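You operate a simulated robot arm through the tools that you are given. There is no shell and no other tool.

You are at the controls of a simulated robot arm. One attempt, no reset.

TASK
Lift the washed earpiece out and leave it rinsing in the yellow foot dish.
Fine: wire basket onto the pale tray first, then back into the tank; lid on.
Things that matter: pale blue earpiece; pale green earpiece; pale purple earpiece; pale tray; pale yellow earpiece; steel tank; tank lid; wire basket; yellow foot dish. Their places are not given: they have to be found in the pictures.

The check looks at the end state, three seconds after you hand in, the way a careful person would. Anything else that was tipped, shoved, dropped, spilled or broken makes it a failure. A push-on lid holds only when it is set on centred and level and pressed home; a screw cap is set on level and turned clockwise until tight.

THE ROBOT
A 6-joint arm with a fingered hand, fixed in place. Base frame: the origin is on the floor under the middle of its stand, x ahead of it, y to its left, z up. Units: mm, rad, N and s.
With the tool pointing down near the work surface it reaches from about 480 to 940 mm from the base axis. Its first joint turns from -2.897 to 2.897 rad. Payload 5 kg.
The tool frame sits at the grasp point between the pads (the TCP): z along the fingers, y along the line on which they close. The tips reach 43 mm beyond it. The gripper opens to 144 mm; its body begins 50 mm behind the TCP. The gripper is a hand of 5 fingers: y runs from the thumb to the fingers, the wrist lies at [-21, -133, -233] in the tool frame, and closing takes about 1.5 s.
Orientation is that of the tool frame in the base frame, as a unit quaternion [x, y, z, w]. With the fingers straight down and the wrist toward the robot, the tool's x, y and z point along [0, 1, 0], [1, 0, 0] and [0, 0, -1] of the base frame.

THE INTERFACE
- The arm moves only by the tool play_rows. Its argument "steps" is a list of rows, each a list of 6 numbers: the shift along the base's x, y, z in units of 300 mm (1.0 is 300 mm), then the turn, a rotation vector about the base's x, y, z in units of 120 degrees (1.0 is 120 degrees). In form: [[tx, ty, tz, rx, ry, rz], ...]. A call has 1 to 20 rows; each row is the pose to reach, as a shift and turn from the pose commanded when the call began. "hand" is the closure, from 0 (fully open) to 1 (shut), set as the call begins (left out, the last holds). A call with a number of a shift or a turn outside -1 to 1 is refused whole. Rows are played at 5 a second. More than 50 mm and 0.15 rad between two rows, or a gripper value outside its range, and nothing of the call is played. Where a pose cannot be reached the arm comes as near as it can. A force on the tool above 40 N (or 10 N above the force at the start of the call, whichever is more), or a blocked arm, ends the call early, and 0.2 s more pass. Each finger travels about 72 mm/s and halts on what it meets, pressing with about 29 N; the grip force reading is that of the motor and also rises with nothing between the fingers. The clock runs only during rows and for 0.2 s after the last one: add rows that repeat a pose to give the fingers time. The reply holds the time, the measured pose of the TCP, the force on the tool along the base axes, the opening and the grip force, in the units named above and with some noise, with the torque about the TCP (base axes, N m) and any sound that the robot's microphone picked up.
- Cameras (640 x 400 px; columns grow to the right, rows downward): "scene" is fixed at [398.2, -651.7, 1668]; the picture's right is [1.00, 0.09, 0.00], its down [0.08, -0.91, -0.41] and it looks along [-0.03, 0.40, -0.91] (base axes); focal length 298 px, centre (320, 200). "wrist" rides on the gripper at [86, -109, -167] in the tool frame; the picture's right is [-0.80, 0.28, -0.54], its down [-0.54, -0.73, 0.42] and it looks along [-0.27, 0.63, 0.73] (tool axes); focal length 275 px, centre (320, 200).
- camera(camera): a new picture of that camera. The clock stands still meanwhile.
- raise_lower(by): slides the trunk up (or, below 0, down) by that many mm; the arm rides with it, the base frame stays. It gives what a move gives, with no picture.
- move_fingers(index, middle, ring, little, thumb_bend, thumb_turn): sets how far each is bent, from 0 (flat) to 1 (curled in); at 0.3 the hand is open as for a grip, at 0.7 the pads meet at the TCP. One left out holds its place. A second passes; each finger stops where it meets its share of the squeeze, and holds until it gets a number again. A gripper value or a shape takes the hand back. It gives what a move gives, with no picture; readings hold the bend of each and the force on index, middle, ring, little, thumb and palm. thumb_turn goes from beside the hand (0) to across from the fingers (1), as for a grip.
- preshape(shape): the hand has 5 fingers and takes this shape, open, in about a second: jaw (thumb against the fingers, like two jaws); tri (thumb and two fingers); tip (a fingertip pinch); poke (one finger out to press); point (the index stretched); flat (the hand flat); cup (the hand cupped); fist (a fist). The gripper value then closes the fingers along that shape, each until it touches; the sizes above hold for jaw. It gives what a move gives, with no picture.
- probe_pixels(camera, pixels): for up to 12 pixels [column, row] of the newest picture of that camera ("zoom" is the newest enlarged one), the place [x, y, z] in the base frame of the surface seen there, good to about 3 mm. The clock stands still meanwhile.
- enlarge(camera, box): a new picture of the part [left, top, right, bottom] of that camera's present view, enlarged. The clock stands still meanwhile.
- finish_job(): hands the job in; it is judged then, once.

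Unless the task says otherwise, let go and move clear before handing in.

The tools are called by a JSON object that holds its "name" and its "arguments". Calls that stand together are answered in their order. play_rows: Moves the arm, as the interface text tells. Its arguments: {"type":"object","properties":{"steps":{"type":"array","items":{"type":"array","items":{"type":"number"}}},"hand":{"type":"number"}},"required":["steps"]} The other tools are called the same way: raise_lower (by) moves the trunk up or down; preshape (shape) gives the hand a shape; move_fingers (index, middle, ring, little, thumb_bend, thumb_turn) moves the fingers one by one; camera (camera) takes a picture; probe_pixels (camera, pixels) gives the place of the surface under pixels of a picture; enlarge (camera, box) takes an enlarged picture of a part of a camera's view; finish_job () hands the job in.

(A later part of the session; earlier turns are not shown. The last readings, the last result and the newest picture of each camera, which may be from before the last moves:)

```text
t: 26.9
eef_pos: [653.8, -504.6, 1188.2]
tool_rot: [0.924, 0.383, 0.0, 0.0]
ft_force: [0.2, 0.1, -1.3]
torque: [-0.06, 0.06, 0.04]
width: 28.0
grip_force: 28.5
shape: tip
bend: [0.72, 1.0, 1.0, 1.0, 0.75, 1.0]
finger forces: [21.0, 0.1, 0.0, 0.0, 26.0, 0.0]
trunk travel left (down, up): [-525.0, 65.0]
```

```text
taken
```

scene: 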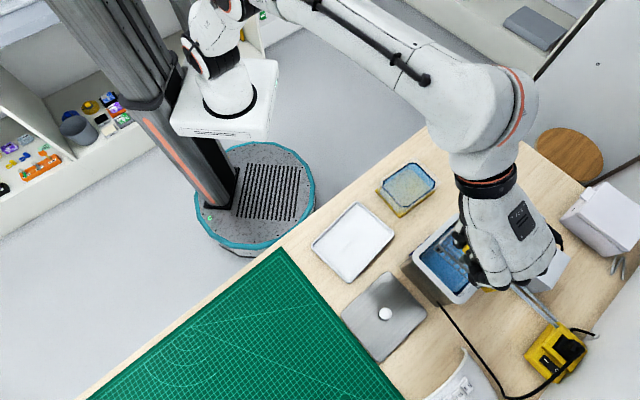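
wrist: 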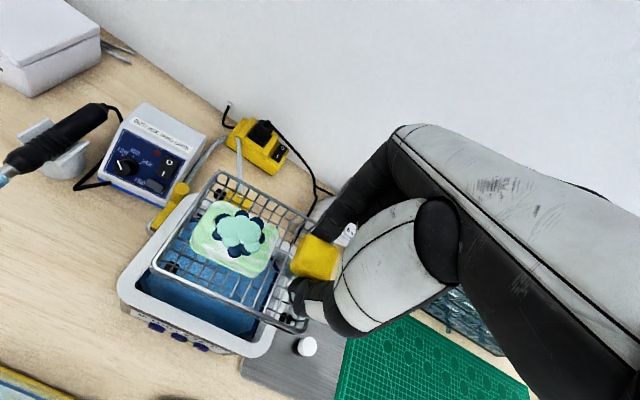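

The basket floor hangs about 72 mm below the block top. Next I'll measure the tray and dish from the fixed camera.

{"name": "enlarge", "arguments": {"camera": "scene", "box": [300, 190, 410, 295]}}

{"name": "probe_pixels", "arguments": {"camera": "scene", "pixels": [[357, 204], [394, 236], [350, 281], [313, 243], [334, 223], [376, 219], [373, 259], [331, 262], [353, 242], [405, 188], [335, 245], [370, 240]]}}

```text
3.81 times, centred on (355, 242) of scene
```

zoom: 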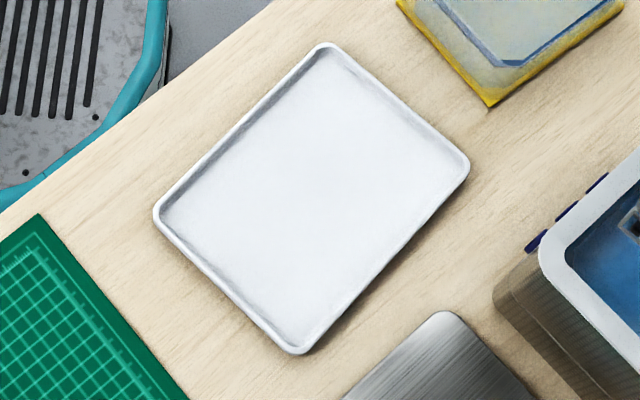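

```text
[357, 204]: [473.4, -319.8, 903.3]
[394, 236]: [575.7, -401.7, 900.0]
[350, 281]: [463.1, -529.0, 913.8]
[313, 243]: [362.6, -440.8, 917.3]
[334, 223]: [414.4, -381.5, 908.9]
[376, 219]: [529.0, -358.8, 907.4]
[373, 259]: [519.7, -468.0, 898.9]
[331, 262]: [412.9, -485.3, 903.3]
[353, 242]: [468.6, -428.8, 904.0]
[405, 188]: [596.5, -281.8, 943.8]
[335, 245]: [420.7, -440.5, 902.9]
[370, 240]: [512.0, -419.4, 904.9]
```

The tray centre is about (468,-423), 166×131 mm, with its long axis at about 48°. I'll carry the basket over so it is centred, turned 4° to match, and stay high during the transfer.

{"name": "play_rows", "arguments": {"steps": [[-0.03, 0.007, 0.0, 0, 0, 0.001], [-0.09, 0.02, 0.0, 0, 0, 0.004], [-0.15, 0.033, 0.0, 0, 0, 0.007], [-0.22, 0.048, 0.0, 0, 0, 0.01], [-0.29, 0.063, 0.0, 0, 0, 0.013], [-0.36, 0.078, 0.0, 0, 0, 0.016], [-0.43, 0.094, 0.0, 0, 0, 0.02], [-0.5, 0.109, 0.0, 0, 0, 0.023], [-0.57, 0.124, 0.0, 0, 0, 0.026], [-0.64, 0.14, 0.0, 0, 0, 0.029], [-0.69, 0.151, 0.0, 0, 0, 0.032], [-0.72, 0.157, 0.0, 0, 0, 0.033], [-0.72, 0.157, 0.0, 0, 0, 0.033]]}}

{"name": "camera", "arguments": {"camera": "wrist"}}

{"name": "camera", "arguments": {"camera": "scene"}}

```text
t: 29.7
eef_pos: [436.3, -456.6, 1190.2]
tool_rot: [0.91, 0.414, -0.001, 0.0]
ft_force: [-0.3, -0.1, -0.9]
torque: [-0.06, 0.05, -0.02]
width: 28.2
grip_force: 29.1
shape: tip
bend: [0.72, 1.0, 1.0, 1.0, 0.75, 1.0]
finger forces: [20.8, 0.1, 0.0, 0.0, 25.8, 0.1]
trunk travel left (down, up): [-525.0, 65.0]
```

```text
taken
```

wrist: 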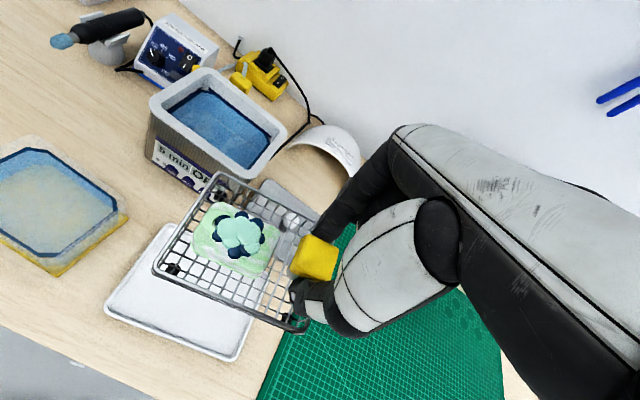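

```text
taken
```

scene: 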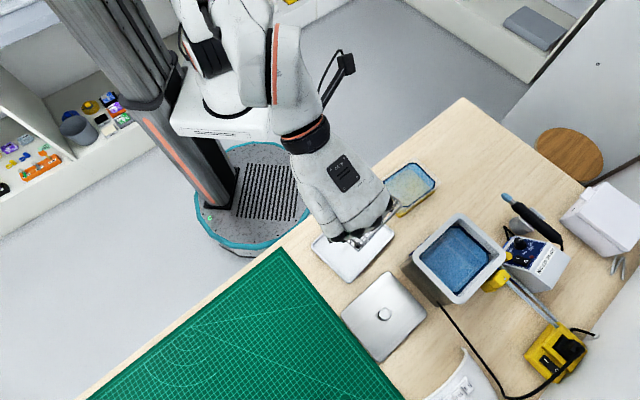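

The basket is over the tray. I'll probe its rim corners and earpiece against the tray for centring before lowering.

{"name": "enlarge", "arguments": {"camera": "wrist", "box": [90, 150, 350, 370]}}

{"name": "probe_pixels", "arguments": {"camera": "wrist", "pixels": [[154, 266], [219, 173], [297, 330], [180, 223], [230, 308], [242, 355], [108, 302], [163, 231], [240, 235], [205, 245], [260, 275], [215, 210]]}}

```text
1.82 times, centred on (220, 260) of wrist
```

zoom: 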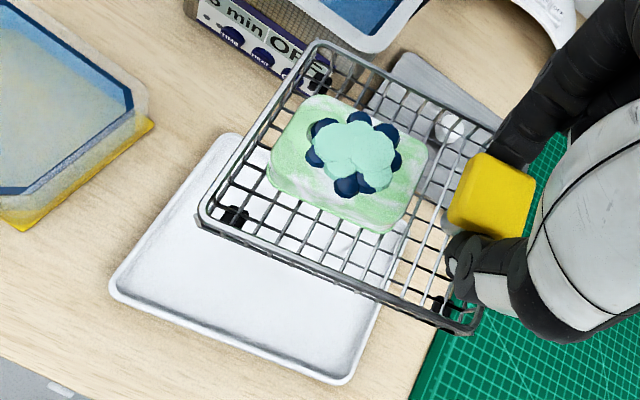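

```text
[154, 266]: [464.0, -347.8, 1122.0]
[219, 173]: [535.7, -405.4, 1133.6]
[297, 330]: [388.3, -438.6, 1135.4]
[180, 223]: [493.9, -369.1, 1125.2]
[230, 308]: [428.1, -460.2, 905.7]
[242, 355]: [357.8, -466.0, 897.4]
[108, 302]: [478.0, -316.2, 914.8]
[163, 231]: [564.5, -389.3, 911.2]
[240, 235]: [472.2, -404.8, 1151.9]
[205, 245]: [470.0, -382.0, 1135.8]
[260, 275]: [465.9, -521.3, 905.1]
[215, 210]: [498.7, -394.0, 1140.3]
```

The basket centre is (462,-422) against the tray centre (468,-423), with matching angles. I'll nudge 5 mm in x and lower to about 15 mm above contact.

{"name": "play_rows", "arguments": {"steps": [[0.008, 0, -0.05, 0, 0, 0], [0.017, 0, -0.13, 0, 0, 0], [0.017, 0, -0.22, 0, 0, 0], [0.017, 0, -0.31, 0, 0, 0], [0.017, 0, -0.4, 0, 0, 0], [0.017, 0, -0.48, 0, 0, 0], [0.017, 0, -0.54, 0, 0, 0], [0.017, 0, -0.59, 0, 0, 0], [0.017, 0, -0.61, 0, 0, 0], [0.017, 0, -0.61, 0, 0, 0]]}}

{"name": "camera", "arguments": {"camera": "wrist"}}

{"name": "enlarge", "arguments": {"camera": "wrist", "box": [90, 150, 350, 370]}}

```text
t: 31.9
eef_pos: [441.1, -456.1, 1005.8]
tool_rot: [0.91, 0.414, -0.001, 0.001]
ft_force: [0.5, -0.9, -2.3]
torque: [-0.08, 0.02, -0.03]
width: 28.0
grip_force: 29.0
shape: tip
bend: [0.72, 1.0, 1.0, 1.0, 0.75, 1.0]
finger forces: [20.6, 0.1, 0.0, 0.1, 25.9, 0.0]
trunk travel left (down, up): [-525.0, 65.0]
```

```text
taken
```

wrist: 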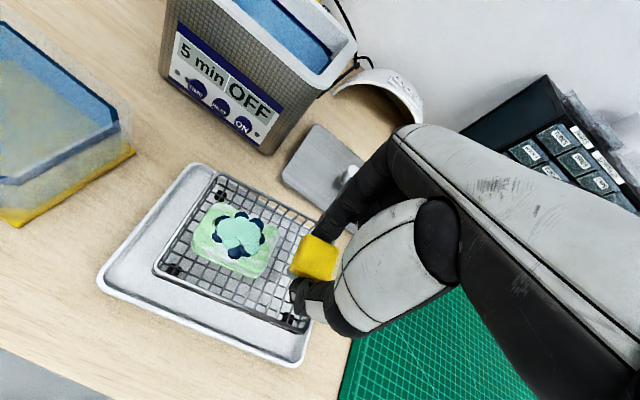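

```text
1.82 times, centred on (220, 260) of wrist
```

zoom: 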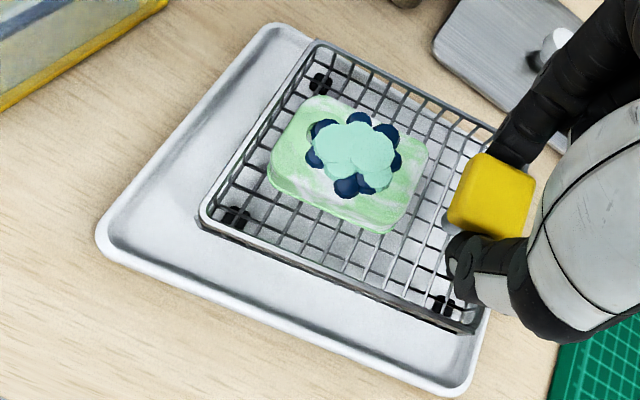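

The basket hangs just above the tray. I'll check the clearances by probing basket and tray corners in this view.

{"name": "probe_pixels", "arguments": {"camera": "zoom", "pixels": [[206, 212], [318, 45], [475, 328], [105, 235], [275, 30], [455, 385], [300, 330], [190, 130], [250, 237], [495, 125], [238, 215], [440, 300]]}}

```text
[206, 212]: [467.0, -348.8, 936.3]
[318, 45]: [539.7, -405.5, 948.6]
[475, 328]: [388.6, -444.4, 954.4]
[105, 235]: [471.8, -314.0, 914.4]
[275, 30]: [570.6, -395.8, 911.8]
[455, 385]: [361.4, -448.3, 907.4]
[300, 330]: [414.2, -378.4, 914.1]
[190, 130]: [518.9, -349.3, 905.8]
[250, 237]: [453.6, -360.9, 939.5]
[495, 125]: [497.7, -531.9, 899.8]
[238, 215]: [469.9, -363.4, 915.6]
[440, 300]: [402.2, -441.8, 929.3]
```

Everything is centred and the feet are about 11 mm above the tray floor. I'll lower gently by 9 mm and read the force.

{"name": "play_rows", "arguments": {"steps": [[0, 0, -0.01, 0, 0, 0], [0, 0, -0.02, 0, 0, 0], [0, 0, -0.03, 0, 0, 0], [0, 0, -0.03, 0, 0, 0]]}}

```text
t: 32.9
eef_pos: [442.0, -456.6, 997.5]
tool_rot: [0.91, 0.414, -0.001, 0.001]
ft_force: [-0.4, 0.7, 0.0]
torque: [-0.01, 0.05, 0.01]
width: 28.3
grip_force: 29.4
shape: tip
bend: [0.72, 1.0, 1.0, 1.0, 0.75, 1.0]
finger forces: [20.7, 0.0, 0.1, 0.1, 25.5, 0.1]
trunk travel left (down, up): [-525.0, 65.0]
```

{"name": "play_rows", "arguments": {"steps": [[0, 0, -0.005, 0, 0, 0], [0, 0, -0.01, 0, 0, 0], [0, 0, -0.01, 0, 0, 0]]}}

{"name": "enlarge", "arguments": {"camera": "wrist", "box": [90, 150, 350, 370]}}

```text
t: 33.7
eef_pos: [442.5, -458.0, 995.3]
tool_rot: [0.91, 0.414, 0.001, 0.0]
ft_force: [0.4, -0.1, -1.2]
torque: [0.05, 0.03, -0.01]
width: 27.8
grip_force: 29.1
shape: tip
bend: [0.72, 1.0, 1.0, 1.0, 0.75, 1.0]
finger forces: [20.9, 0.0, 0.0, 0.0, 25.4, 0.1]
trunk travel left (down, up): [-525.0, 65.0]
```

```text
1.82 times, centred on (220, 260) of wrist
```

zoom: 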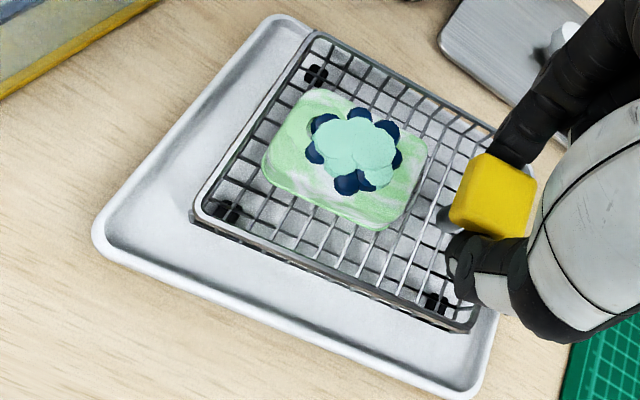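

{"name": "probe_pixels", "arguments": {"camera": "zoom", "pixels": [[198, 212], [315, 36], [472, 326], [315, 77], [226, 212], [436, 300], [360, 130], [490, 170]]}}

{"name": "play_rows", "arguments": {"steps": [[0, 0, -0.004, 0, 0, 0], [0, 0, -0.008, 0, 0, 0], [0, 0, -0.008, 0, 0, 0]]}}

{"name": "enlarge", "arguments": {"camera": "wrist", "box": [90, 150, 350, 370]}}

```text
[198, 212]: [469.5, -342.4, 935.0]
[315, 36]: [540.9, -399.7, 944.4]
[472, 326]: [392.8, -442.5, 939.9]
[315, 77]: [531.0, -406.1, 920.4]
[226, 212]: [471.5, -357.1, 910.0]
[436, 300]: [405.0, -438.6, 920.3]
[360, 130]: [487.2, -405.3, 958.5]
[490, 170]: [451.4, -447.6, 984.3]
```

```text
t: 34.5
eef_pos: [443.2, -458.5, 991.8]
tool_rot: [0.91, 0.414, 0.0, 0.0]
ft_force: [0.3, 0.2, -1.3]
torque: [0.06, 0.03, 0.05]
width: 27.9
grip_force: 29.0
shape: tip
bend: [0.72, 1.0, 1.0, 1.0, 0.75, 1.0]
finger forces: [20.9, 0.0, 0.0, 0.1, 25.5, 0.1]
trunk travel left (down, up): [-525.0, 65.0]
```

```text
1.82 times, centred on (220, 260) of wrist
```

zoom: 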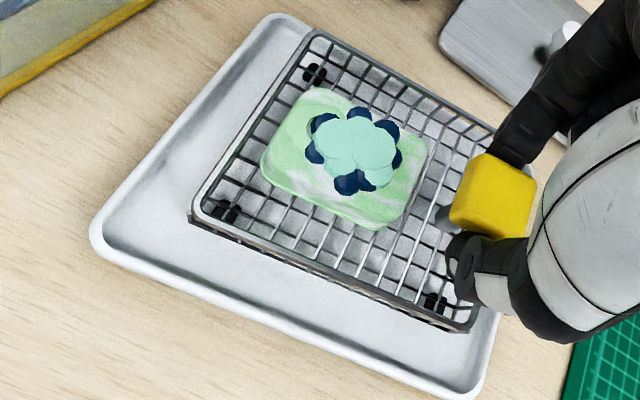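

Force is still about -1.3 N (the basket's weight), so the feet aren't down yet. I'll lower in small steps.

{"name": "play_rows", "arguments": {"steps": [[0, 0, -0.004, 0, 0, 0], [0, 0, -0.008, 0, 0, 0], [0, 0, -0.008, 0, 0, 0]]}}

{"name": "play_rows", "arguments": {"steps": [[0, 0, -0.004, 0, 0, 0], [0, 0, -0.008, 0, 0, 0], [0, 0, -0.008, 0, 0, 0]]}}

```text
t: 35.3
eef_pos: [442.8, -457.1, 989.2]
tool_rot: [0.91, 0.414, 0.0, 0.0]
ft_force: [-0.2, -0.7, 0.4]
torque: [0.02, 0.01, 0.06]
width: 28.3
grip_force: 29.2
shape: tip
bend: [0.72, 1.0, 1.0, 1.0, 0.75, 1.0]
finger forces: [21.0, 0.0, 0.1, 0.0, 25.2, 0.0]
trunk travel left (down, up): [-525.0, 65.0]
```

```text
t: 36.1
eef_pos: [443.7, -456.1, 987.0]
tool_rot: [0.91, 0.414, 0.0, 0.0]
ft_force: [0.1, -0.1, 2.6]
torque: [0.07, 0.04, 0.02]
width: 28.5
grip_force: 29.2
shape: tip
bend: [0.72, 1.0, 1.0, 1.0, 0.75, 1.0]
finger forces: [22.3, 0.1, 0.1, 0.1, 23.9, 0.0]
trunk travel left (down, up): [-525.0, 65.0]
```

Now +2.6 N, so the basket is resting on the tray. I'll open the pinch moderately and rise straight up.

{"name": "play_rows", "arguments": {"steps": [[0, 0, 0, 0, 0, 0], [0, 0, 0, 0, 0, 0], [0, 0, 0, 0, 0, 0], [0, 0, 0, 0, 0, 0], [0, 0, 0.05, 0, 0, 0], [0, 0, 0.12, 0, 0, 0], [0, 0, 0.22, 0, 0, 0], [0, 0, 0.35, 0, 0, 0], [0, 0, 0.45, 0, 0, 0], [0, 0, 0.45, 0, 0, 0]], "hand": 0.6}}

{"name": "camera", "arguments": {"camera": "wrist"}}

{"name": "enlarge", "arguments": {"camera": "wrist", "box": [110, 160, 350, 370]}}

```text
t: 38.3
eef_pos: [447.0, -457.8, 1123.6]
tool_rot: [0.911, 0.413, -0.001, 0.0]
ft_force: [-0.1, 0.3, 0.5]
torque: [-0.01, 0.01, 0.0]
width: 57.5
grip_force: 0.2
shape: tip
bend: [0.73, 0.98, 0.99, 0.99, 0.73, 1.0]
finger forces: [0.0, 0.1, 0.0, 0.1, 0.0, 0.0]
trunk travel left (down, up): [-525.0, 65.0]
```

```text
taken
```

wrist: 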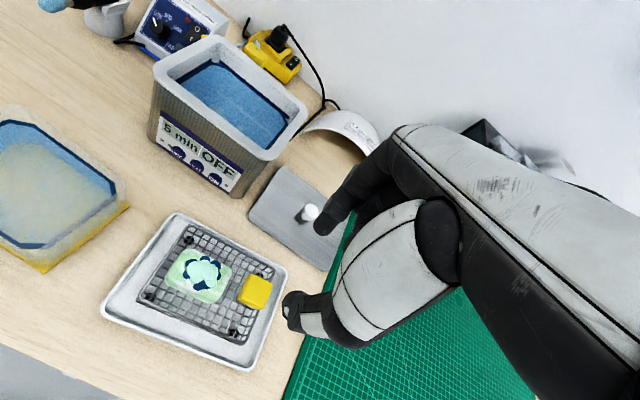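

```text
1.90 times, centred on (230, 265) of wrist
```

zoom: 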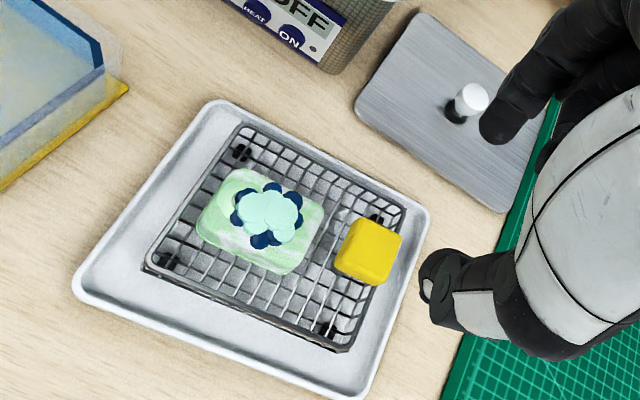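

The basket is resting squarely in the tray. I'll probe the earpiece outline, block and basket walls to plan the pick.

{"name": "enlarge", "arguments": {"camera": "wrist", "box": [140, 215, 280, 350]}}

{"name": "probe_pixels", "arguments": {"camera": "wrist", "pixels": [[205, 268], [198, 270], [180, 278], [197, 250], [230, 268], [213, 300], [190, 290], [255, 285], [205, 300], [170, 270], [240, 265], [222, 285]]}}

```text
2.96 times, centred on (210, 282) of wrist
```

zoom: 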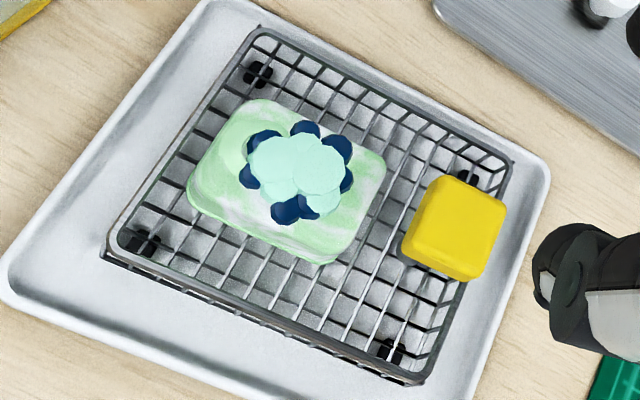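

```text
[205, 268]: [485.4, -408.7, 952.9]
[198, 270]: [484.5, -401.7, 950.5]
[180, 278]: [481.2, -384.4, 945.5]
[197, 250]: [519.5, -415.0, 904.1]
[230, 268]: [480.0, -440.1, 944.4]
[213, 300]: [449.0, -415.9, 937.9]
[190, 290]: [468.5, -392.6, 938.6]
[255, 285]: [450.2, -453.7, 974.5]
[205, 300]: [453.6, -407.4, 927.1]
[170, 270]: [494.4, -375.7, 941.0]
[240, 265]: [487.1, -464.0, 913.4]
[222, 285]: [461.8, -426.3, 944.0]
```

{"name": "probe_pixels", "arguments": {"camera": "zoom", "pixels": [[262, 103], [384, 160], [190, 185], [335, 260], [300, 165], [330, 250], [195, 200], [375, 165], [225, 150], [270, 130], [345, 190], [290, 215]]}}

{"name": "probe_pixels", "arguments": {"camera": "zoom", "pixels": [[450, 185], [500, 210], [410, 245], [465, 275], [262, 35], [115, 235], [430, 375], [508, 160], [250, 110], [390, 170], [340, 255], [260, 245]]}}

```text
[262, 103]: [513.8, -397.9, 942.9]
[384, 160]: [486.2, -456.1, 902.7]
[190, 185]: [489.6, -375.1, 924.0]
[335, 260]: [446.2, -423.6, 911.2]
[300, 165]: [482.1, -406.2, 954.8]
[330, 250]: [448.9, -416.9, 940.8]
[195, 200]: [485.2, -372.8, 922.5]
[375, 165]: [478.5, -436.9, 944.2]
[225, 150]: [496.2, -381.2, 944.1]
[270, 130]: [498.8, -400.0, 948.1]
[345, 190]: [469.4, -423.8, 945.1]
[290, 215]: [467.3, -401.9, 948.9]
```

```text
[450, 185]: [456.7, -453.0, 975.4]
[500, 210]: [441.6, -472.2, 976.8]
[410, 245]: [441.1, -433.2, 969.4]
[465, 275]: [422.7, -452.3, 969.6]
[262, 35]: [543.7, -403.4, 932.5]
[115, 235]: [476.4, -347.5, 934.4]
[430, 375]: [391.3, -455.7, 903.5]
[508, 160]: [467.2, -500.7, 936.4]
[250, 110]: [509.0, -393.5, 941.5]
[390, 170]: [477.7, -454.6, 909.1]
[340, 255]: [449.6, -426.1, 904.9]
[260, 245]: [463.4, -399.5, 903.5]
```

The earpiece slab is centred near (482,-407), about 55×37 mm with its top at z≈944, while the basket walls reach 934. I'll switch to tri at a 44 mm gap and hover over it, biased away from the block.

{"name": "preshape", "arguments": {"shape": "tri"}}

{"name": "play_rows", "arguments": {"steps": [[0.03, 0.04, 0, 0, 0, 0], [0.07, 0.1, 0, 0, 0, 0], [0.11, 0.16, 0, 0, 0, 0], [0.137, 0.193, 0, 0, 0, 0], [0.137, 0.193, -0.05, 0, 0, 0], [0.137, 0.193, -0.12, 0, 0, 0], [0.137, 0.193, -0.2, 0, 0, 0], [0.137, 0.193, -0.2, 0, 0, 0], [0.137, 0.193, -0.2, 0, 0, 0]], "hand": 0.7}}

{"name": "camera", "arguments": {"camera": "wrist"}}

{"name": "enlarge", "arguments": {"camera": "wrist", "box": [180, 170, 380, 350]}}

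```text
t: 39.2
eef_pos: [446.3, -459.5, 1124.0]
tool_rot: [0.91, 0.414, 0.0, 0.0]
ft_force: [-0.2, 0.0, 0.1]
torque: [0.0, 0.02, -0.02]
width: 143.8
grip_force: 0.0
shape: tri
bend: [0.3, 0.3, 0.99, 0.99, 0.3, 0.98]
finger forces: [0.0, 0.1, 0.0, 0.0, 0.0, 0.0]
trunk travel left (down, up): [-525.0, 65.0]
```

```text
t: 41.2
eef_pos: [484.2, -398.5, 1062.5]
tool_rot: [0.91, 0.414, 0.0, 0.0]
ft_force: [-0.1, 0.4, 0.6]
torque: [0.0, -0.03, 0.01]
width: 43.7
grip_force: 0.1
shape: tri
bend: [0.74, 0.54, 0.99, 0.99, 0.74, 1.0]
finger forces: [0.1, 0.0, 0.1, 0.0, 0.1, 0.0]
trunk travel left (down, up): [-525.0, 65.0]
```

```text
taken
```

wrist: 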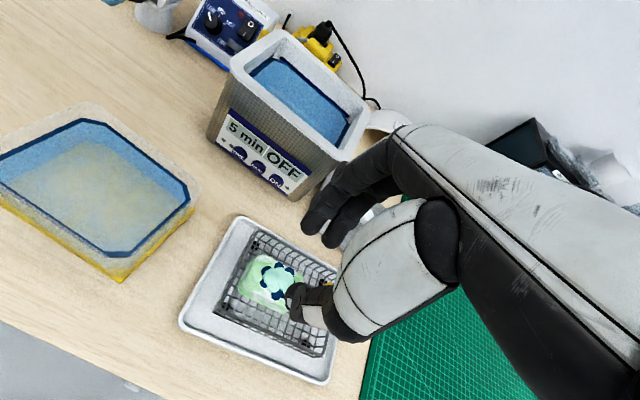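

```text
2.22 times, centred on (280, 260) of wrist
```

zoom: 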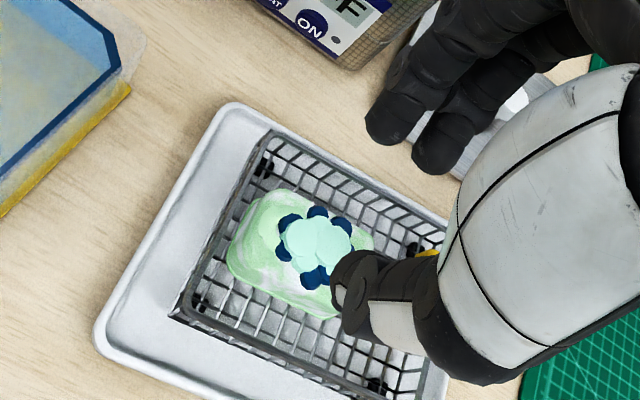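

The TCP is about 4 mm off centre in the closing direction. I'll correct that, widen the gap to about 48 mm and descend to just above the earpiece.

{"name": "play_rows", "arguments": {"steps": [[0.01, -0.009, 0, 0, 0, 0], [0.01, -0.009, -0.06, 0, 0, 0], [0.01, -0.009, -0.13, 0, 0, 0], [0.01, -0.009, -0.2, 0, 0, 0], [0.01, -0.009, -0.2, 0, 0, 0], [0.01, -0.009, -0.2, 0, 0, 0]], "hand": 0.67}}

{"name": "enlarge", "arguments": {"camera": "wrist", "box": [200, 170, 400, 350]}}

{"name": "enlarge", "arguments": {"camera": "scene", "box": [300, 170, 430, 290]}}

```text
t: 42.6
eef_pos: [486.3, -401.9, 1001.6]
tool_rot: [0.91, 0.414, 0.001, -0.001]
ft_force: [-0.2, -0.5, 0.2]
torque: [-0.02, -0.04, 0.0]
width: 47.3
grip_force: 0.0
shape: tri
bend: [0.74, 0.52, 0.99, 0.99, 0.74, 1.0]
finger forces: [0.1, 0.0, 0.1, 0.1, 0.0, 0.0]
trunk travel left (down, up): [-525.0, 65.0]
```

```text
2.22 times, centred on (300, 260) of wrist
```

zoom: 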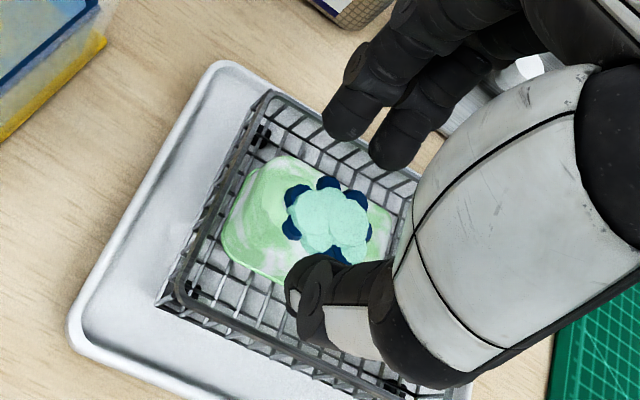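

```text
3.33 times, centred on (365, 230) of scene
```

zoom: 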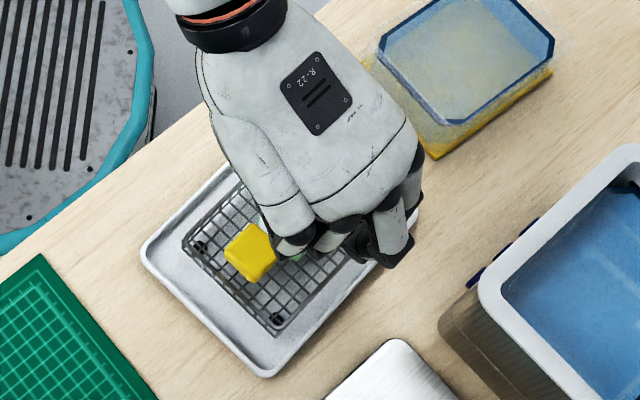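

The scene view shows the curled fingers next to the block. I'll probe the fingertips and block to confirm clearances before the final descent.

{"name": "camera", "arguments": {"camera": "wrist"}}

{"name": "probe_pixels", "arguments": {"camera": "wrist", "pixels": [[291, 305], [296, 292], [311, 228], [307, 232], [334, 240], [328, 245], [301, 298], [340, 244], [262, 265], [330, 265], [300, 260], [262, 280]]}}

{"name": "probe_pixels", "arguments": {"camera": "zoom", "pixels": [[290, 240], [280, 225], [300, 255], [250, 250], [270, 262], [335, 235], [350, 250], [385, 260], [275, 200], [240, 262], [265, 240], [320, 255]]}}

```text
taken
```

wrist: 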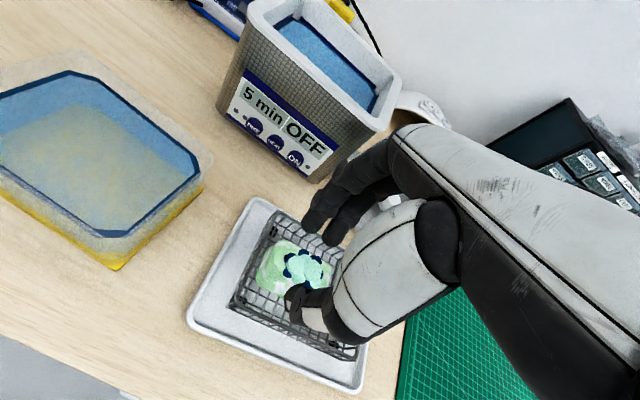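

```text
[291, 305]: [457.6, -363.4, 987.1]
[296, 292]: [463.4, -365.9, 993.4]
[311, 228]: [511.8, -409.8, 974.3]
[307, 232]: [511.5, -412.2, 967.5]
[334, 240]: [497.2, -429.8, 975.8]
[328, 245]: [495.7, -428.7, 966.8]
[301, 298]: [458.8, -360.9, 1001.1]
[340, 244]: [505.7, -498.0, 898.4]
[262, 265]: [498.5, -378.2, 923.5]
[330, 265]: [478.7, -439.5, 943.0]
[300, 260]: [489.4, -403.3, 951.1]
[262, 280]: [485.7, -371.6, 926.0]
```

```text
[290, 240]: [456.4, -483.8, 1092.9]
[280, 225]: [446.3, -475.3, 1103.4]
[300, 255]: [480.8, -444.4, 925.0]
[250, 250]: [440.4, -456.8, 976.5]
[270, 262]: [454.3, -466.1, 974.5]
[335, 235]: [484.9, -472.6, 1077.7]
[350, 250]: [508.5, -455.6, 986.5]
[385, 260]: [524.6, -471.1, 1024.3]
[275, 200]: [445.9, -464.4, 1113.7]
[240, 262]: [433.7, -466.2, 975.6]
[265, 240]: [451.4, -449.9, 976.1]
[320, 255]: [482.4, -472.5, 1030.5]
```

Index and middle inner faces are at +25 mm and the thumb opposes, with the slab spanning ±18, so there is clearance on both sides. I'll go down 35 mm slowly.

{"name": "play_rows", "arguments": {"steps": [[0, 0, -0.03, 0, 0, 0], [0, 0, -0.06, 0, 0, 0], [0, 0, -0.09, 0, 0, 0], [0, 0, -0.11, 0, 0, 0], [0, 0, -0.12, 0, 0, 0], [0, 0, -0.12, 0, 0, 0]]}}

{"name": "enlarge", "arguments": {"camera": "wrist", "box": [200, 170, 400, 350]}}

{"name": "enlarge", "arguments": {"camera": "scene", "box": [300, 170, 430, 290]}}

```text
t: 44.0
eef_pos: [487.9, -402.2, 965.9]
tool_rot: [0.91, 0.414, 0.001, 0.001]
ft_force: [-0.9, 1.3, 9.5]
torque: [-0.29, -0.12, -0.08]
width: 46.8
grip_force: 0.0
shape: tri
bend: [0.74, 0.54, 0.99, 0.99, 0.74, 1.0]
finger forces: [0.0, 8.9, 0.0, 0.1, 2.4, 0.0]
trunk travel left (down, up): [-525.0, 65.0]
```

```text
2.22 times, centred on (300, 260) of wrist
```

zoom: 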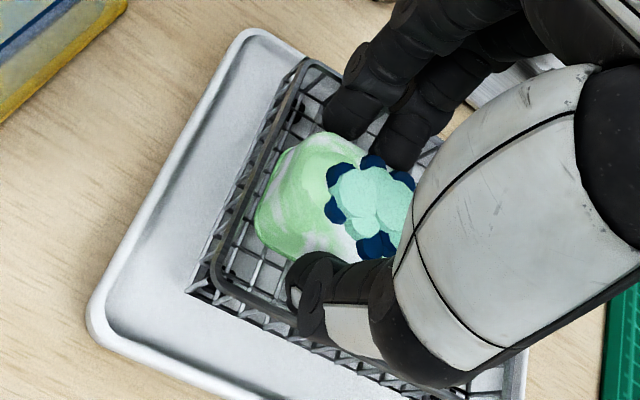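

```text
3.33 times, centred on (365, 230) of scene
```

zoom: 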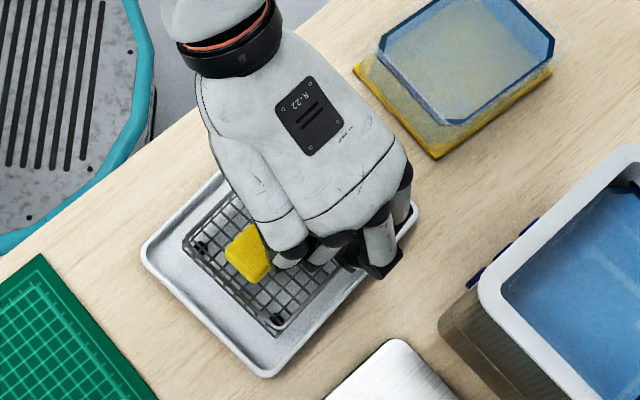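

The middle (8.9 N) and thumb (2.4 N) are resting on the basket's rim wires. I'll rise 6 mm, narrow to about 42 mm and descend again inside the walls.

{"name": "play_rows", "arguments": {"steps": [[0, 0, 0.02, 0, 0, 0], [0, 0, 0.02, 0, 0, 0], [0, 0, 0.02, 0, 0, 0], [0, 0, 0.01, 0, 0, 0], [0, 0, 0.0, 0, 0, 0], [0, 0, 0.0, 0, 0, 0]], "hand": 0.71}}

{"name": "enlarge", "arguments": {"camera": "wrist", "box": [220, 170, 380, 320]}}

```text
t: 45.4
eef_pos: [487.6, -400.4, 966.5]
tool_rot: [0.91, 0.415, 0.0, 0.001]
ft_force: [-0.7, -0.5, 1.1]
torque: [-0.08, 0.01, -0.02]
width: 40.2
grip_force: 29.3
shape: tri
bend: [0.74, 0.55, 1.0, 1.0, 0.74, 1.0]
finger forces: [13.7, 12.1, 0.1, 0.1, 25.5, 0.1]
trunk travel left (down, up): [-525.0, 65.0]
```

```text
2.67 times, centred on (300, 245) of wrist
```

zoom: 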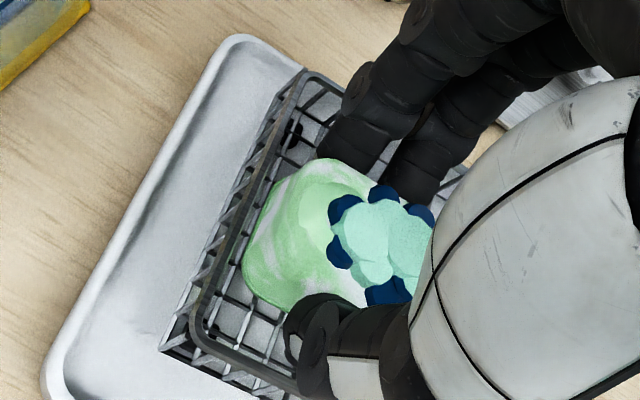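

The fingers have met the slab at a 40 mm width with balanced forces (13.7 + 12.1 against 25.5 N), so the earpiece is gripped. I'll command full squeeze and lift gently.

{"name": "play_rows", "arguments": {"steps": [[0, 0, 0, 0, 0, 0], [0, 0, 0, 0, 0, 0], [0, 0, 0.01, 0, 0, 0], [0, 0, 0.03, 0, 0, 0], [0, 0, 0.05, 0, 0, 0], [0, 0, 0.07, 0, 0, 0], [0, 0, 0.07, 0, 0, 0]], "hand": 1}}

{"name": "enlarge", "arguments": {"camera": "wrist", "box": [200, 170, 400, 350]}}

```text
t: 47.0
eef_pos: [487.7, -402.8, 986.9]
tool_rot: [0.91, 0.414, 0.0, 0.0]
ft_force: [-0.4, 0.8, -0.8]
torque: [0.01, -0.01, 0.01]
width: 40.5
grip_force: 29.3
shape: tri
bend: [0.74, 0.55, 1.0, 1.0, 0.74, 1.0]
finger forces: [13.8, 11.7, 0.0, 0.0, 25.4, 0.0]
trunk travel left (down, up): [-525.0, 65.0]
```

```text
2.22 times, centred on (300, 260) of wrist
```

zoom: 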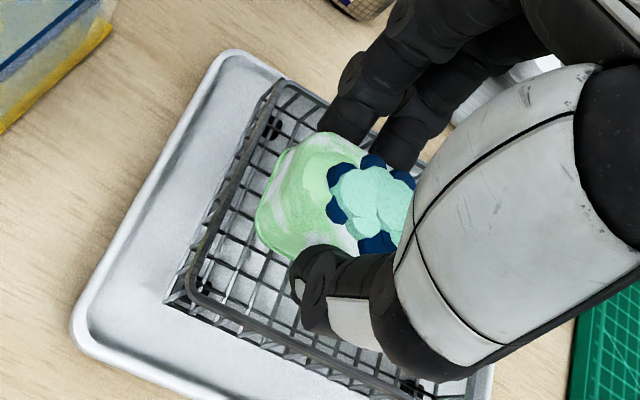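

The earpiece lifted out cleanly and the basket stayed put. I'll raise further and measure the dish opening from both cameras.

{"name": "play_rows", "arguments": {"steps": [[0, 0, 0.06, 0, 0, 0], [0, 0, 0.14, 0, 0, 0], [0, 0, 0.22, 0, 0, 0], [0, 0, 0.3, 0, 0, 0], [0, 0, 0.36, 0, 0, 0], [0, 0, 0.36, 0, 0, 0]]}}

{"name": "camera", "arguments": {"camera": "wrist"}}

{"name": "camera", "arguments": {"camera": "scene"}}

{"name": "probe_pixels", "arguments": {"camera": "scene", "pixels": [[383, 181], [385, 190], [412, 164], [416, 164], [435, 182], [434, 187], [407, 207], [402, 207], [408, 187], [400, 190], [415, 183], [420, 195]]}}

```text
t: 48.4
eef_pos: [489.4, -401.5, 1095.9]
tool_rot: [0.911, 0.413, 0.0, 0.0]
ft_force: [0.7, -0.4, -1.4]
torque: [0.0, 0.0, -0.05]
width: 40.4
grip_force: 28.8
shape: tri
bend: [0.74, 0.55, 1.0, 1.0, 0.74, 1.0]
finger forces: [13.6, 11.6, 0.0, 0.0, 25.4, 0.1]
trunk travel left (down, up): [-525.0, 65.0]
```

```text
taken
```

wrist: 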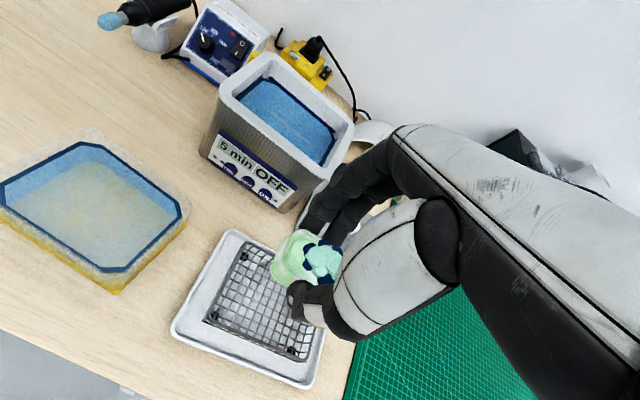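

```text
taken
```

scene: 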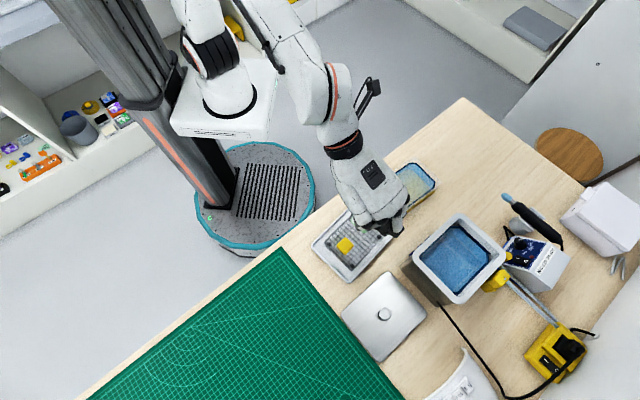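

```text
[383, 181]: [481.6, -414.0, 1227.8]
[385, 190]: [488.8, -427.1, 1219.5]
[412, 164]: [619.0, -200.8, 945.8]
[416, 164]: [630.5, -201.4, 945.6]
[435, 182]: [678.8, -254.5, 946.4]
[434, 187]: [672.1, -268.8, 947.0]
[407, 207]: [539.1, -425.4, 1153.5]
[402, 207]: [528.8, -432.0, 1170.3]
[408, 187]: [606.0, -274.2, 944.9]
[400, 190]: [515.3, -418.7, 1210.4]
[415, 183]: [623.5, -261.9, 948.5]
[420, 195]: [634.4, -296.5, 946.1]
```

The dish's liquid surface is at z≈946. I'll enlarge the wrist view of the dish to find its rim height and inner extents.

{"name": "enlarge", "arguments": {"camera": "wrist", "box": [0, 120, 200, 300]}}

{"name": "probe_pixels", "arguments": {"camera": "zoom", "pixels": [[20, 140], [10, 130], [240, 55], [270, 25], [575, 210], [610, 170], [370, 325], [320, 330], [200, 200], [430, 130], [130, 90], [375, 350]]}}

```text
2.22 times, centred on (100, 210) of wrist
```

zoom: 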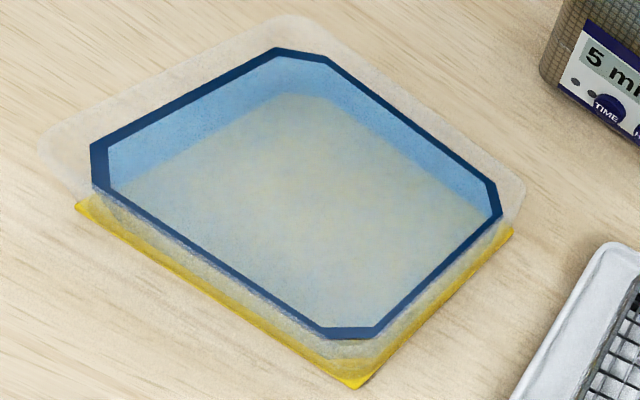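

```text
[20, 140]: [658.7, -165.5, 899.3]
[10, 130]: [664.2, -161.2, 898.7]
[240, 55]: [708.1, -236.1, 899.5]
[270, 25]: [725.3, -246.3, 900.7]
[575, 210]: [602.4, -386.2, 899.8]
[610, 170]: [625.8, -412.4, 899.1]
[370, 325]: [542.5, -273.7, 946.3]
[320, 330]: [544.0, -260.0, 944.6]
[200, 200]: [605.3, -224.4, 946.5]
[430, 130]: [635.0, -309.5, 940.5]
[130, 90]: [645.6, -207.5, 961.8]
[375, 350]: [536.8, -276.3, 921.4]
```

The dish's inner opening is about 117×91 mm, centred near (610,-264), with its long axis at about 40° and its rim at z≈962. I'll rotate the hand +81° so the fingers open along the long axis, and carry the earpiece over it.

{"name": "play_rows", "arguments": {"steps": [[0.015, 0.019, 0, 0, 0, 0.027], [0.04, 0.05, 0, 0, 0, 0.075], [0.07, 0.087, 0, 0, 0, 0.125], [0.1, 0.124, 0, 0, 0, 0.175], [0.13, 0.161, 0, 0, 0, 0.225], [0.16, 0.198, 0, 0, 0, 0.28], [0.19, 0.235, 0, 0, 0, 0.335], [0.22, 0.272, 0, 0, 0, 0.39], [0.25, 0.309, 0, 0, 0, 0.445], [0.28, 0.346, 0, 0, 0, 0.5], [0.31, 0.383, 0, 0, 0, 0.555], [0.34, 0.42, 0, 0, 0, 0.61], [0.37, 0.457, 0, 0, 0, 0.65], [0.387, 0.478, 0, 0, 0, 0.6775], [0.387, 0.478, 0, 0, 0, 0.6775]]}}

{"name": "camera", "arguments": {"camera": "wrist"}}

{"name": "camera", "arguments": {"camera": "scene"}}

```text
t: 51.6
eef_pos: [603.2, -256.2, 1094.4]
tool_rot: [0.42, 0.908, 0.0, 0.0]
ft_force: [-0.1, 0.8, -0.9]
torque: [0.03, 0.02, 0.01]
width: 40.4
grip_force: 28.6
shape: tri
bend: [0.74, 0.55, 1.0, 1.0, 0.74, 1.0]
finger forces: [13.7, 11.7, 0.0, 0.0, 25.4, 0.0]
trunk travel left (down, up): [-525.0, 65.0]
```

```text
taken
```

wrist: 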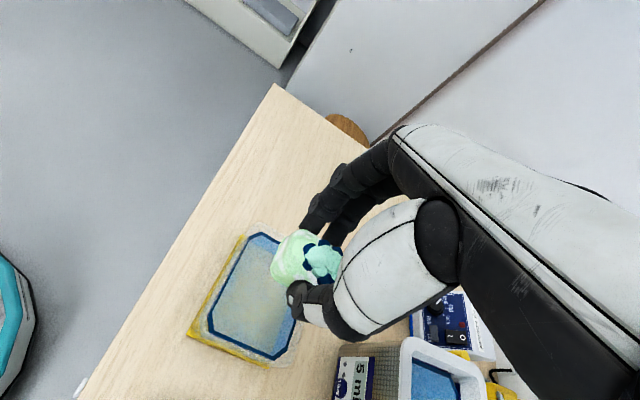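

```text
taken
```

scene: 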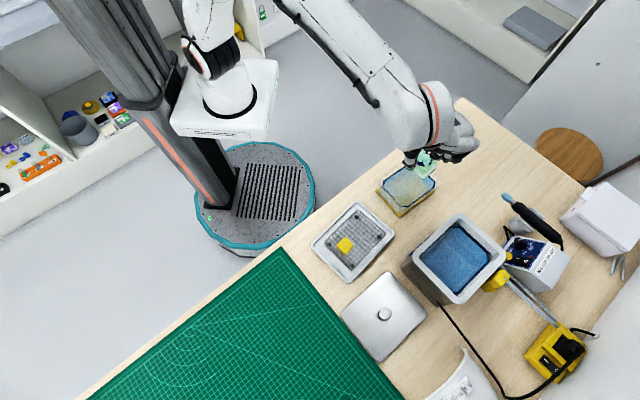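

The hand is aligned over the dish and the earpiece is still firmly held. I'll recheck the dish edges from this view before lowering.

{"name": "enlarge", "arguments": {"camera": "wrist", "box": [170, 210, 350, 380]}}

{"name": "probe_pixels", "arguments": {"camera": "zoom", "pixels": [[290, 80], [130, 330], [220, 190], [250, 385], [370, 390], [440, 350], [340, 65], [235, 170], [320, 330], [175, 260], [325, 30], [455, 290]]}}

{"name": "enlarge", "arguments": {"camera": "scene", "box": [370, 140, 450, 225]}}

```text
2.35 times, centred on (260, 295) of wrist
```

zoom: 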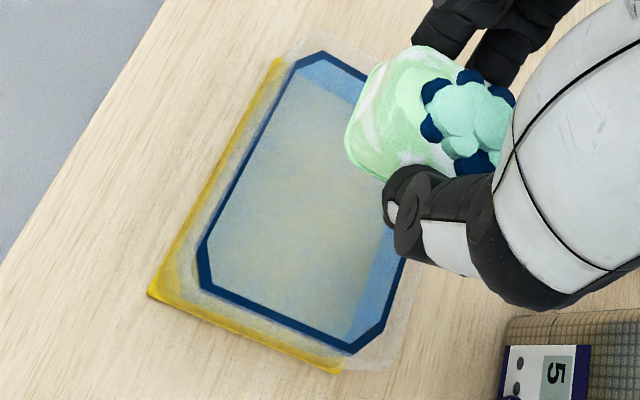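

```text
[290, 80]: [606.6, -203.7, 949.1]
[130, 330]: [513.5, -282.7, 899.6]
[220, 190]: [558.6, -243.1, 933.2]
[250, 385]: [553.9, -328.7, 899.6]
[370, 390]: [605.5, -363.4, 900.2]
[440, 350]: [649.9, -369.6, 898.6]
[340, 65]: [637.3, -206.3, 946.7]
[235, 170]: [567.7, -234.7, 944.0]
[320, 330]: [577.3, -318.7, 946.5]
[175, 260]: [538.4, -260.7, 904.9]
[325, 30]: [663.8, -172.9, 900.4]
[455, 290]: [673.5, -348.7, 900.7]
```

```text
4.71 times, centred on (410, 182) of scene
```

zoom: 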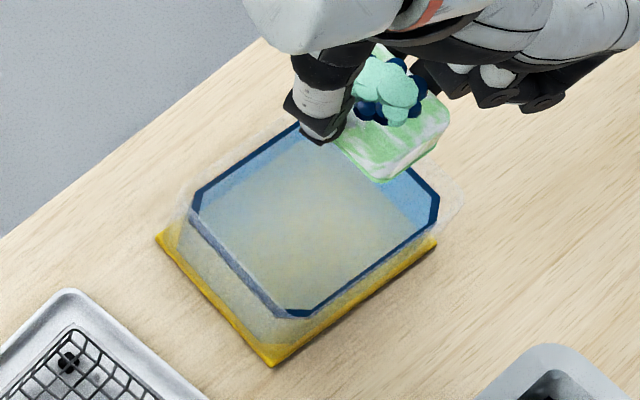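

The TCP sits over the dish with the slab centred within about 2 mm. I'll lower to just above the liquid first.

{"name": "play_rows", "arguments": {"steps": [[0, 0, -0.05, 0, 0, 0], [0, 0, -0.12, 0, 0, 0], [0, 0, -0.2, 0, 0, 0], [0, 0, -0.27, 0, 0, 0], [0, 0, -0.315, 0, 0, 0], [0, 0, -0.315, 0, 0, 0]]}}

{"name": "camera", "arguments": {"camera": "wrist"}}

{"name": "enlarge", "arguments": {"camera": "wrist", "box": [180, 180, 380, 360]}}

{"name": "enlarge", "arguments": {"camera": "scene", "box": [370, 140, 450, 225]}}

```text
t: 53.0
eef_pos: [604.3, -258.5, 999.6]
tool_rot: [0.421, 0.907, -0.001, 0.0]
ft_force: [-0.6, -0.4, 0.1]
torque: [0.04, -0.01, 0.0]
width: 40.5
grip_force: 29.2
shape: tri
bend: [0.74, 0.55, 1.0, 1.0, 0.74, 1.0]
finger forces: [13.8, 11.6, 0.0, 0.0, 25.3, 0.0]
trunk travel left (down, up): [-525.0, 65.0]
```

```text
taken
```

wrist: 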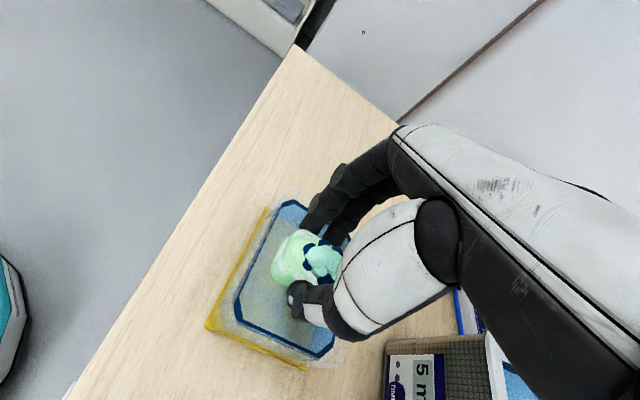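

```text
2.22 times, centred on (280, 270) of wrist
```

zoom: 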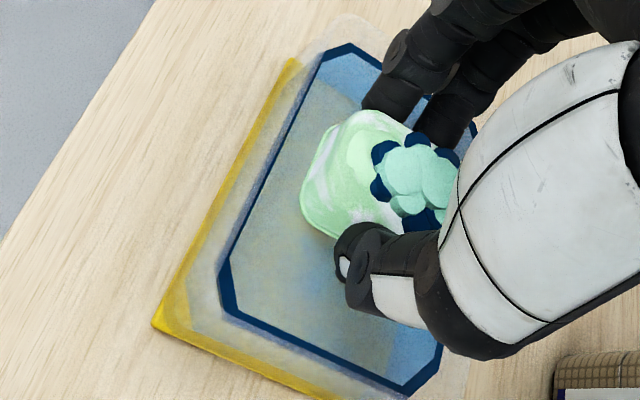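

```text
4.71 times, centred on (410, 182) of scene
```

zoom: 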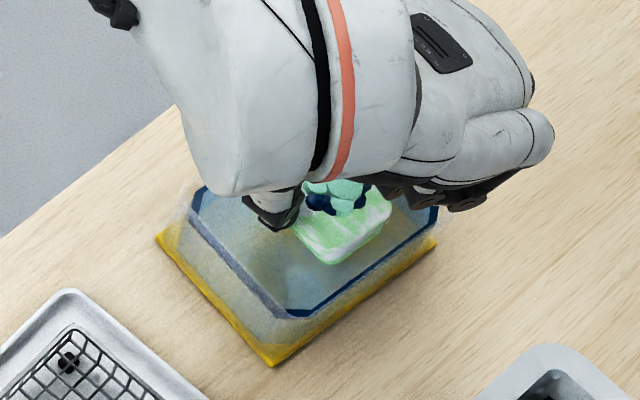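

The earpiece bottom is near the liquid surface and centred. I'll continue down in small steps and watch for floor contact.

{"name": "play_rows", "arguments": {"steps": [[0, 0, -0.03, 0, 0, 0], [0, 0, -0.06, 0, 0, 0], [0, 0, -0.085, 0, 0, 0], [0, 0, -0.1, 0, 0, 0], [0, 0, -0.1, 0, 0, 0]]}}

{"name": "play_rows", "arguments": {"steps": [[0, 0, -0.005, 0, 0, 0], [0, 0, -0.01, 0, 0, 0], [0, 0, -0.01, 0, 0, 0]]}}

{"name": "enlarge", "arguments": {"camera": "wrist", "box": [180, 160, 380, 340]}}

{"name": "enlarge", "arguments": {"camera": "scene", "box": [370, 140, 450, 225]}}

```text
t: 54.2
eef_pos: [604.2, -259.6, 971.7]
tool_rot: [0.421, 0.907, 0.001, 0.001]
ft_force: [-2.2, -1.4, 1.7]
torque: [0.08, -0.11, -0.09]
width: 40.2
grip_force: 29.1
shape: tri
bend: [0.74, 0.55, 1.0, 1.0, 0.74, 1.0]
finger forces: [13.5, 16.2, 0.0, 0.0, 26.4, 0.1]
trunk travel left (down, up): [-525.0, 65.0]
```

```text
t: 55.0
eef_pos: [602.7, -258.1, 967.0]
tool_rot: [0.421, 0.907, 0.0, 0.001]
ft_force: [-3.2, -2.5, 2.1]
torque: [0.09, -0.12, -0.05]
width: 40.4
grip_force: 29.2
shape: tri
bend: [0.74, 0.55, 1.0, 1.0, 0.74, 1.0]
finger forces: [13.5, 17.9, 0.1, 0.0, 27.0, 0.0]
trunk travel left (down, up): [-525.0, 65.0]
```

```text
2.22 times, centred on (280, 250) of wrist
```

zoom: 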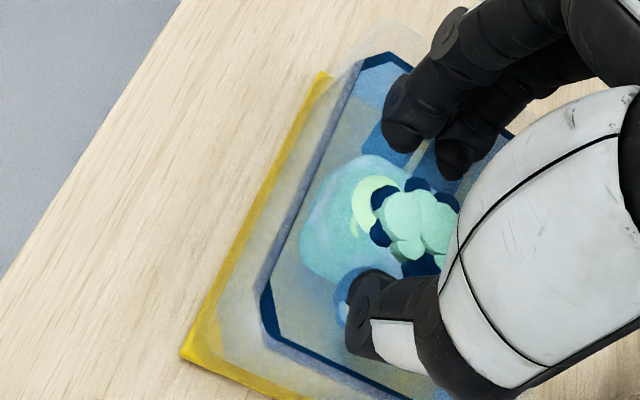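

```text
4.71 times, centred on (410, 182) of scene
```

zoom: 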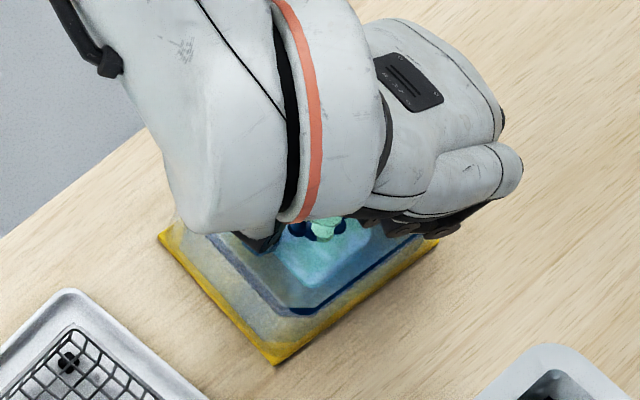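

The lateral force points along -p and the middle reads 17.9 N, so the fingers' backs are brushing the dish's far wall. I'll shift 5 mm back toward -p, then continue down.

{"name": "play_rows", "arguments": {"steps": [[0, 0, 0.01, 0, 0, 0], [-0.006, -0.005, 0.01, 0, 0, 0], [-0.0128, -0.0107, 0.01, 0, 0, 0], [-0.0128, -0.0107, 0.0, 0, 0, 0], [-0.0128, -0.0107, 0.0, 0, 0, 0]]}}

{"name": "play_rows", "arguments": {"steps": [[0, 0, -0.005, 0, 0, 0], [0, 0, -0.01, 0, 0, 0], [0, 0, -0.01, 0, 0, 0]]}}

```text
t: 56.2
eef_pos: [600.6, -261.0, 967.0]
tool_rot: [0.421, 0.907, 0.0, 0.0]
ft_force: [0.3, 0.2, -1.3]
torque: [0.0, -0.02, 0.0]
width: 40.3
grip_force: 29.1
shape: tri
bend: [0.74, 0.55, 1.0, 1.0, 0.74, 1.0]
finger forces: [13.9, 12.4, 0.0, 0.1, 26.2, 0.1]
trunk travel left (down, up): [-525.0, 65.0]
```

```text
t: 57.0
eef_pos: [600.1, -260.9, 964.2]
tool_rot: [0.421, 0.907, 0.0, 0.0]
ft_force: [0.3, -0.3, -0.8]
torque: [-0.02, 0.02, 0.05]
width: 40.3
grip_force: 29.0
shape: tri
bend: [0.74, 0.55, 1.0, 1.0, 0.74, 1.0]
finger forces: [13.9, 12.5, 0.0, 0.1, 26.4, 0.1]
trunk travel left (down, up): [-525.0, 65.0]
```

The wall contact is gone (forces are back near zero). I'll keep lowering in 2–3 mm steps to find the dish floor.

{"name": "play_rows", "arguments": {"steps": [[0, 0, -0.005, 0, 0, 0], [0, 0, -0.01, 0, 0, 0], [0, 0, -0.01, 0, 0, 0]]}}

{"name": "enlarge", "arguments": {"camera": "wrist", "box": [180, 160, 380, 340]}}

{"name": "enlarge", "arguments": {"camera": "scene", "box": [370, 140, 450, 225]}}

```text
t: 57.8
eef_pos: [599.8, -261.3, 961.9]
tool_rot: [0.421, 0.907, 0.0, 0.0]
ft_force: [2.4, 1.7, 0.2]
torque: [-0.04, 0.08, 0.04]
width: 40.6
grip_force: 28.9
shape: tri
bend: [0.74, 0.55, 1.0, 1.0, 0.74, 1.0]
finger forces: [14.3, 12.7, 0.0, 0.0, 30.0, 0.1]
trunk travel left (down, up): [-525.0, 65.0]
```

```text
2.22 times, centred on (280, 250) of wrist
```

zoom: 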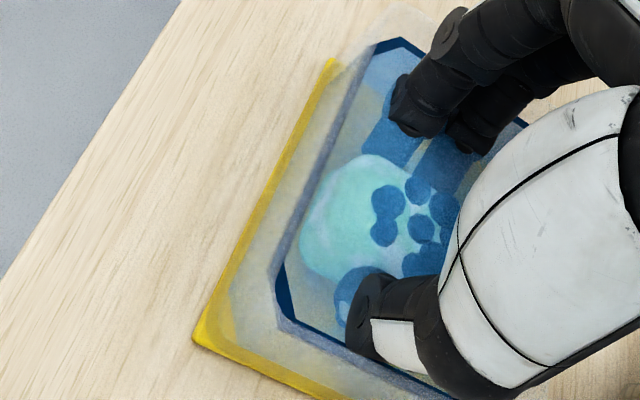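

```text
4.71 times, centred on (410, 182) of scene
```

zoom: 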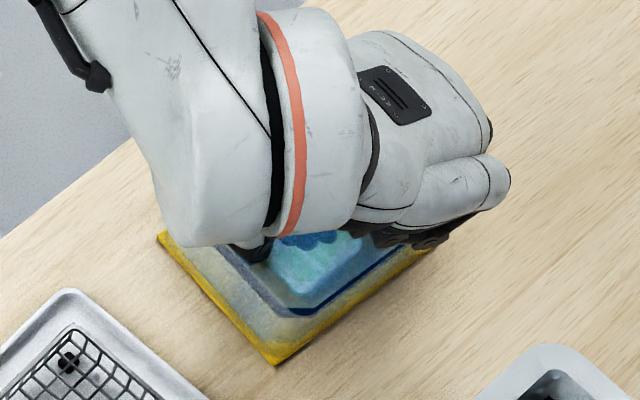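

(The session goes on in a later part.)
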